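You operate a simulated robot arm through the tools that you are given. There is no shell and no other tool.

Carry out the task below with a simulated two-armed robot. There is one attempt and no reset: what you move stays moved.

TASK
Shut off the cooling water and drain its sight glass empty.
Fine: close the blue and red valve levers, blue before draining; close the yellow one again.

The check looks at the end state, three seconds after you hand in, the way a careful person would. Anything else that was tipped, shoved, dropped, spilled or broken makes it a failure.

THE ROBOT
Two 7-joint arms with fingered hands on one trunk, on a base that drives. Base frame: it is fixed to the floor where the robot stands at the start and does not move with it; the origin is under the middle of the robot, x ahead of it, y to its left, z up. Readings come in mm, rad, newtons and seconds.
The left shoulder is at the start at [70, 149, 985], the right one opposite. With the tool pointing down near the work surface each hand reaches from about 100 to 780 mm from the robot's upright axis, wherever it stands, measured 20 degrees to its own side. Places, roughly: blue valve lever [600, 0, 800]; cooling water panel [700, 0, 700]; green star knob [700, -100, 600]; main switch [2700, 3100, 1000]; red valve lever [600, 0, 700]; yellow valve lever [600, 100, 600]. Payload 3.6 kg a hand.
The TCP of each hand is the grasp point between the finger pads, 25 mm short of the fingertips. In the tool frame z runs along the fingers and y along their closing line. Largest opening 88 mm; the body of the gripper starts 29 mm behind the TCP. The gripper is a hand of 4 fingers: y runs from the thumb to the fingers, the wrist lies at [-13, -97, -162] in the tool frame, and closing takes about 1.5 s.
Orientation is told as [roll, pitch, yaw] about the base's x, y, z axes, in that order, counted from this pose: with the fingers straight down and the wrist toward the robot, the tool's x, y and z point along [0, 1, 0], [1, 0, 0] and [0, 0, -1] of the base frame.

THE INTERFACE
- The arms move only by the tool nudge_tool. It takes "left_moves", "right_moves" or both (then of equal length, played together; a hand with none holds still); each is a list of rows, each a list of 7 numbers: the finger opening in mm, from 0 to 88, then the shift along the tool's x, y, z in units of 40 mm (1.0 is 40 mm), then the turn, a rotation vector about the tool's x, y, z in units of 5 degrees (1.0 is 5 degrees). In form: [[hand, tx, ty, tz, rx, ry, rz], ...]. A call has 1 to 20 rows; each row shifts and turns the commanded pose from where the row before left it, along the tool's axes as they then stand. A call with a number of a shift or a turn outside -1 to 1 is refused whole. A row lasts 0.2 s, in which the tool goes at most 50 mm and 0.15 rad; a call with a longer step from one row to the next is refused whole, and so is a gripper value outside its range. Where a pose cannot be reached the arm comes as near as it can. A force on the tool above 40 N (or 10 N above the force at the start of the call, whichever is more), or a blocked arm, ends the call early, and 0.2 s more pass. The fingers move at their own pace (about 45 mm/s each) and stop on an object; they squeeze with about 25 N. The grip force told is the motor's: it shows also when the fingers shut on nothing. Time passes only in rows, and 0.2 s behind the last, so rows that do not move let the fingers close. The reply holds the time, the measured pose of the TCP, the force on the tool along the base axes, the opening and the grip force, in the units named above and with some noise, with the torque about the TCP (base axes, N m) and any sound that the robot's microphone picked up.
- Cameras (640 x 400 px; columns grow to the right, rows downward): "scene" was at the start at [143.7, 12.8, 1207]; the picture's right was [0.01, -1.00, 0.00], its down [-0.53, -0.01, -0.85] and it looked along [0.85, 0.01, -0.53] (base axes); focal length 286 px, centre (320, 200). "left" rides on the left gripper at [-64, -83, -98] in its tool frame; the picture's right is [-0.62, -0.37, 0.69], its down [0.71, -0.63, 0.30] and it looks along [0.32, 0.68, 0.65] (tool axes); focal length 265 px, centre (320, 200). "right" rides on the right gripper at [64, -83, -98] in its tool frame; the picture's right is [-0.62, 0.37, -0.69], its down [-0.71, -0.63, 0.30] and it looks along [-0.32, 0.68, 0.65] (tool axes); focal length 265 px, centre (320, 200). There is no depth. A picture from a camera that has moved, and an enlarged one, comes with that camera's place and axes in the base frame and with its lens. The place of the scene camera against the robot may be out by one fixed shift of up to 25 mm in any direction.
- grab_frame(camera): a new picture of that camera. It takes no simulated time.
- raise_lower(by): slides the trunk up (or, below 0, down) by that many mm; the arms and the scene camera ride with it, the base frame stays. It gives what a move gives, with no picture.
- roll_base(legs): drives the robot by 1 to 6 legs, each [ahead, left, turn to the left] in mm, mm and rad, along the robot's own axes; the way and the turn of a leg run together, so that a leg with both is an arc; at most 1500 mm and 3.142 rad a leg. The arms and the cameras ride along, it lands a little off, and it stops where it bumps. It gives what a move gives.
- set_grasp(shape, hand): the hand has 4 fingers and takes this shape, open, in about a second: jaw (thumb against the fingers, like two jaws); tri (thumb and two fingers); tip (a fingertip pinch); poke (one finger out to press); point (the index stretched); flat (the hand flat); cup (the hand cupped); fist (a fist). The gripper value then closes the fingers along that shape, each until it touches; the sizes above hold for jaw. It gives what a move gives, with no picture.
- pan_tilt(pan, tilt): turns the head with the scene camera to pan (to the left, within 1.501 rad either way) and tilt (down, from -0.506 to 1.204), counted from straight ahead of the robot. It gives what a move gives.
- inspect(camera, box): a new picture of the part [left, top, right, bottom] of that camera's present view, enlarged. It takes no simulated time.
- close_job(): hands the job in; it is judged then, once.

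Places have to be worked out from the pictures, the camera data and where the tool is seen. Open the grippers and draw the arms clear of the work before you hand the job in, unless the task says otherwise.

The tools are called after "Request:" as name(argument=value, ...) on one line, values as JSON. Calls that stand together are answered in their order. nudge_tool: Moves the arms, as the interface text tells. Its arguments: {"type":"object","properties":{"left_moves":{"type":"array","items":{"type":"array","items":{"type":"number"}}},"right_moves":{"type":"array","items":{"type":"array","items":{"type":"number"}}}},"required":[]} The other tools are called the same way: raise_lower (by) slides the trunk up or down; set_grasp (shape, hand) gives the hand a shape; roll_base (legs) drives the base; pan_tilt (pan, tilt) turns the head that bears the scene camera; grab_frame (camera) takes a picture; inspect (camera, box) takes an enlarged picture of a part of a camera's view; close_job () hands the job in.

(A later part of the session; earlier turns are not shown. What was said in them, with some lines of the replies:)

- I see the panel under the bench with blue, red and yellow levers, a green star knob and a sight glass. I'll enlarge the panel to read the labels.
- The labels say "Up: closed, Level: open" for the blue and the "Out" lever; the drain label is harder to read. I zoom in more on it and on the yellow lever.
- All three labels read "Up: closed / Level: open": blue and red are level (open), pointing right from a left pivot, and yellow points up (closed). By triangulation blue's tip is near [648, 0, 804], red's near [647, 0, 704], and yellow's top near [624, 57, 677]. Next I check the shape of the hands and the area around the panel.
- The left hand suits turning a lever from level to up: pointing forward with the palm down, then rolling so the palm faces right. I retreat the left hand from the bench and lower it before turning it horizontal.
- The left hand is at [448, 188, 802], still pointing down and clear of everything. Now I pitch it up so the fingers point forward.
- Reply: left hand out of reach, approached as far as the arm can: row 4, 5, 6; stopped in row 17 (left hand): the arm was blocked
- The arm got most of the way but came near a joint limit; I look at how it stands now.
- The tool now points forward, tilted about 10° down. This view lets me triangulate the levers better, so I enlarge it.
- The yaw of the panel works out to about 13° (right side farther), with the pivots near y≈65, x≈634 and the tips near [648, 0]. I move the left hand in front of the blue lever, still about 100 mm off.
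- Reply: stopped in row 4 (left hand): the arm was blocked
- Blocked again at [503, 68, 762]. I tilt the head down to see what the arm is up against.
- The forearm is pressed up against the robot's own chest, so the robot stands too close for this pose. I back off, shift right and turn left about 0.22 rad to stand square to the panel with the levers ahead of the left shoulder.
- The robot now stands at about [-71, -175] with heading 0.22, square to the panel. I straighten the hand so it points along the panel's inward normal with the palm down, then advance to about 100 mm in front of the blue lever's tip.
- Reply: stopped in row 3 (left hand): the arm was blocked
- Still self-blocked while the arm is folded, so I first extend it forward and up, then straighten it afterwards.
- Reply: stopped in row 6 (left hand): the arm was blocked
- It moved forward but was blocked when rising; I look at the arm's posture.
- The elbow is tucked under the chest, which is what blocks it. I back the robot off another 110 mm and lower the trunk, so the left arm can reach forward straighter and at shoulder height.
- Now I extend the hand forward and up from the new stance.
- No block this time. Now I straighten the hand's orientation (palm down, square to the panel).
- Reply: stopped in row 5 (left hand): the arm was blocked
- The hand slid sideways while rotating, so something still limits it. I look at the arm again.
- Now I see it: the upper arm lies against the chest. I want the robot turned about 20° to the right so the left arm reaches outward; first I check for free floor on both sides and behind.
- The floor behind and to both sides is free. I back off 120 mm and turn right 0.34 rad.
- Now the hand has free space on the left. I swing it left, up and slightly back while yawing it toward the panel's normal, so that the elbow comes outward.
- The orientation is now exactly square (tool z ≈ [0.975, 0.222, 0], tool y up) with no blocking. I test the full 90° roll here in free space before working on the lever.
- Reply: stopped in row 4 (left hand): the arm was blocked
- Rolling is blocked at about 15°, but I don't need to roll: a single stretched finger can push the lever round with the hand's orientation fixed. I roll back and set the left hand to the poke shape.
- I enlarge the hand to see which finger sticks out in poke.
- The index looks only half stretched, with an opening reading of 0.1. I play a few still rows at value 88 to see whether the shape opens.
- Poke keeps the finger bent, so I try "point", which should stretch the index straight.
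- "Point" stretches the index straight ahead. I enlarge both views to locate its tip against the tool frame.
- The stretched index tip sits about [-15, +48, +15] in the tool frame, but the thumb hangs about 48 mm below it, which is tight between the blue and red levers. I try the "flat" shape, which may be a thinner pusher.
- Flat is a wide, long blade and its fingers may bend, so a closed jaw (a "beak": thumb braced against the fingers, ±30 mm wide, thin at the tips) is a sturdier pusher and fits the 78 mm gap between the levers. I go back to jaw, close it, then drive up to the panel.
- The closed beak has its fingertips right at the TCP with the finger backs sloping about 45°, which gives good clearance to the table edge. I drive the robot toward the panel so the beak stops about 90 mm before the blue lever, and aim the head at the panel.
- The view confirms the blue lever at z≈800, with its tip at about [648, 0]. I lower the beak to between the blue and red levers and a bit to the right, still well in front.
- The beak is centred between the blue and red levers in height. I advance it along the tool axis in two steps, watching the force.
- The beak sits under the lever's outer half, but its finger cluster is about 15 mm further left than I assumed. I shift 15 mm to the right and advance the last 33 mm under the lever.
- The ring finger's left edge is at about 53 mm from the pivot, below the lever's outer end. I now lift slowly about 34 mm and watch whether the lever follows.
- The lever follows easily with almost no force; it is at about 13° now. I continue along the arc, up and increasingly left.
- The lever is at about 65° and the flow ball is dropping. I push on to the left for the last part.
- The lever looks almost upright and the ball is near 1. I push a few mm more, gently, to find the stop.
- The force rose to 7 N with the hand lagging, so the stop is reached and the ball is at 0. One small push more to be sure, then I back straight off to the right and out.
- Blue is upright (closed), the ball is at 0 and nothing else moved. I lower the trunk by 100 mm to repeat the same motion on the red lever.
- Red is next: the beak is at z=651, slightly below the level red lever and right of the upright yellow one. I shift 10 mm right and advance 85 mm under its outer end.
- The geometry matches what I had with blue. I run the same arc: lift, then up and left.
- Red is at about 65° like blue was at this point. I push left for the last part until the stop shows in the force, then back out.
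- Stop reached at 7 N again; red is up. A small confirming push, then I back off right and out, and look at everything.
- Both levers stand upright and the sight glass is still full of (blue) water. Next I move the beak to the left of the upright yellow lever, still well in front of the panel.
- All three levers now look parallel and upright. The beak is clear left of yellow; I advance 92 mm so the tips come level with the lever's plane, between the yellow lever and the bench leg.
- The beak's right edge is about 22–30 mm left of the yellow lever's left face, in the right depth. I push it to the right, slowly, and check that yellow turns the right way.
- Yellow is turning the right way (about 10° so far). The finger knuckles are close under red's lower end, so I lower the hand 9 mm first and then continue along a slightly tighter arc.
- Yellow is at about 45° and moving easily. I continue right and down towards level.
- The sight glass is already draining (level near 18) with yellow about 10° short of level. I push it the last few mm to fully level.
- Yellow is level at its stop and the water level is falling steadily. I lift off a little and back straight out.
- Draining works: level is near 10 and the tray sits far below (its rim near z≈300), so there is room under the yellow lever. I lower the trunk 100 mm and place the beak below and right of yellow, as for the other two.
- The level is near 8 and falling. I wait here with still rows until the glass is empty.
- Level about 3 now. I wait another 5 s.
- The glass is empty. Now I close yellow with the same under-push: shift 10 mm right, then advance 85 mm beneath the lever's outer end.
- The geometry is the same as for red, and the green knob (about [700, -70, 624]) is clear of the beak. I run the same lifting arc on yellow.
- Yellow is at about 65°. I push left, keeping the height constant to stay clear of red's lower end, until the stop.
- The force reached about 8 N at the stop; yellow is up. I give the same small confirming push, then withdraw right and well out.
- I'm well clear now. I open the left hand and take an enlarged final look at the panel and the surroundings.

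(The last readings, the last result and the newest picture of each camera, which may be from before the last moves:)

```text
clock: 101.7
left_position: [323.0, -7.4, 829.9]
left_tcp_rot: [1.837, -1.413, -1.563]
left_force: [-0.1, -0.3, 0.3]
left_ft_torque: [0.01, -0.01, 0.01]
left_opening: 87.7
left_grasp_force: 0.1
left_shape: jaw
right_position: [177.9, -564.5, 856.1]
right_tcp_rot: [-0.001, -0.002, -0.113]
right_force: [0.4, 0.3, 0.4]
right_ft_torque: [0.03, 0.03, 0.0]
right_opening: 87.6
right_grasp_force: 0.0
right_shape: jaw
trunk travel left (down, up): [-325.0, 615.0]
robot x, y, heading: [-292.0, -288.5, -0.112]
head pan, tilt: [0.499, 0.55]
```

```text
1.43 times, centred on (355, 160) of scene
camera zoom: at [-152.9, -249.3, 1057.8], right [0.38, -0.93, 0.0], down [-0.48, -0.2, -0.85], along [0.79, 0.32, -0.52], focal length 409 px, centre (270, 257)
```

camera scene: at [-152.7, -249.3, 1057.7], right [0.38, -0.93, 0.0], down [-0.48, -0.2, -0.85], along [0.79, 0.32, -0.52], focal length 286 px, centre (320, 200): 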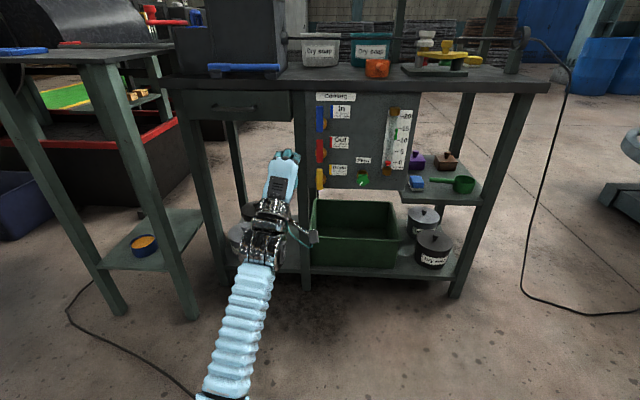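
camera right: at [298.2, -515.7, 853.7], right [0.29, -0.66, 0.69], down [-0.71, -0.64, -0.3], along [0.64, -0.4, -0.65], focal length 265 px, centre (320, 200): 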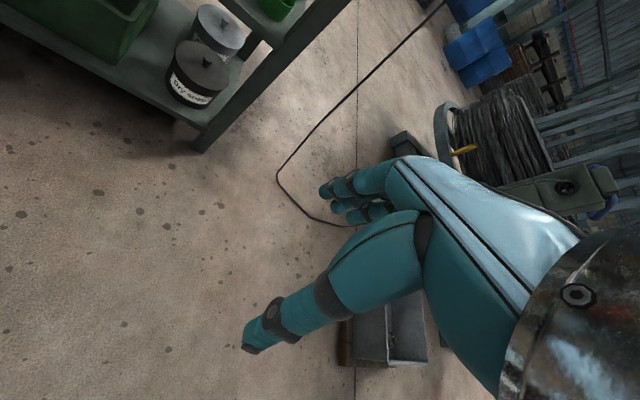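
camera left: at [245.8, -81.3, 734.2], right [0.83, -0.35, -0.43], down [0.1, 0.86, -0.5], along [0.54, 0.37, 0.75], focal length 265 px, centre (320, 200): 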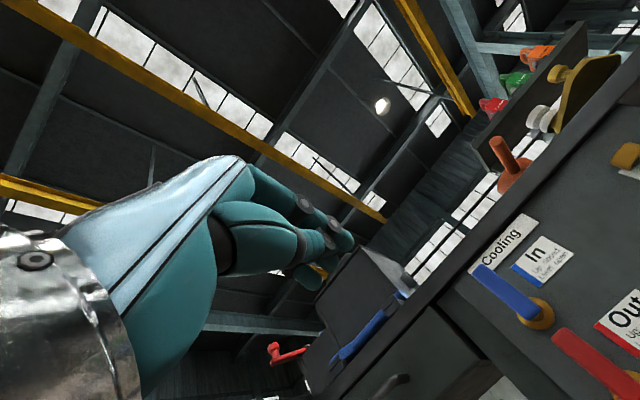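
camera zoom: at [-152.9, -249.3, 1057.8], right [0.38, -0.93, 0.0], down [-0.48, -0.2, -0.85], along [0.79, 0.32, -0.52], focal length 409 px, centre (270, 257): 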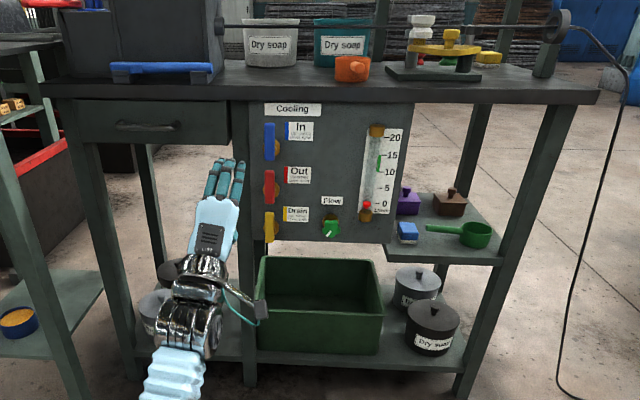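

All three levers stand upright, which is closed. The sight glass is empty with the ball at 0, and the green knob and everything around the panel is where it was. The hands are open and clear, so I hand in the job.

Request:
close_job()

```text
The job is handed in.
```

The cooling water is shut off and its sight glass is drained empty. The job is handed in.

- **Blue (In):** closed first, pushed up to its stop; the flow ball dropped to 0.
- **Red (Out):** closed next, before draining, pushed up to its stop.
- **Yellow (Drain):** opened to level, held until the glass was empty, then closed again to its stop.

In the last pictures all three levers were upright and the glass was empty. The green flow knob looked untouched, and nothing around the panel appeared moved. I backed both arms well away from the bench and left both hands open.
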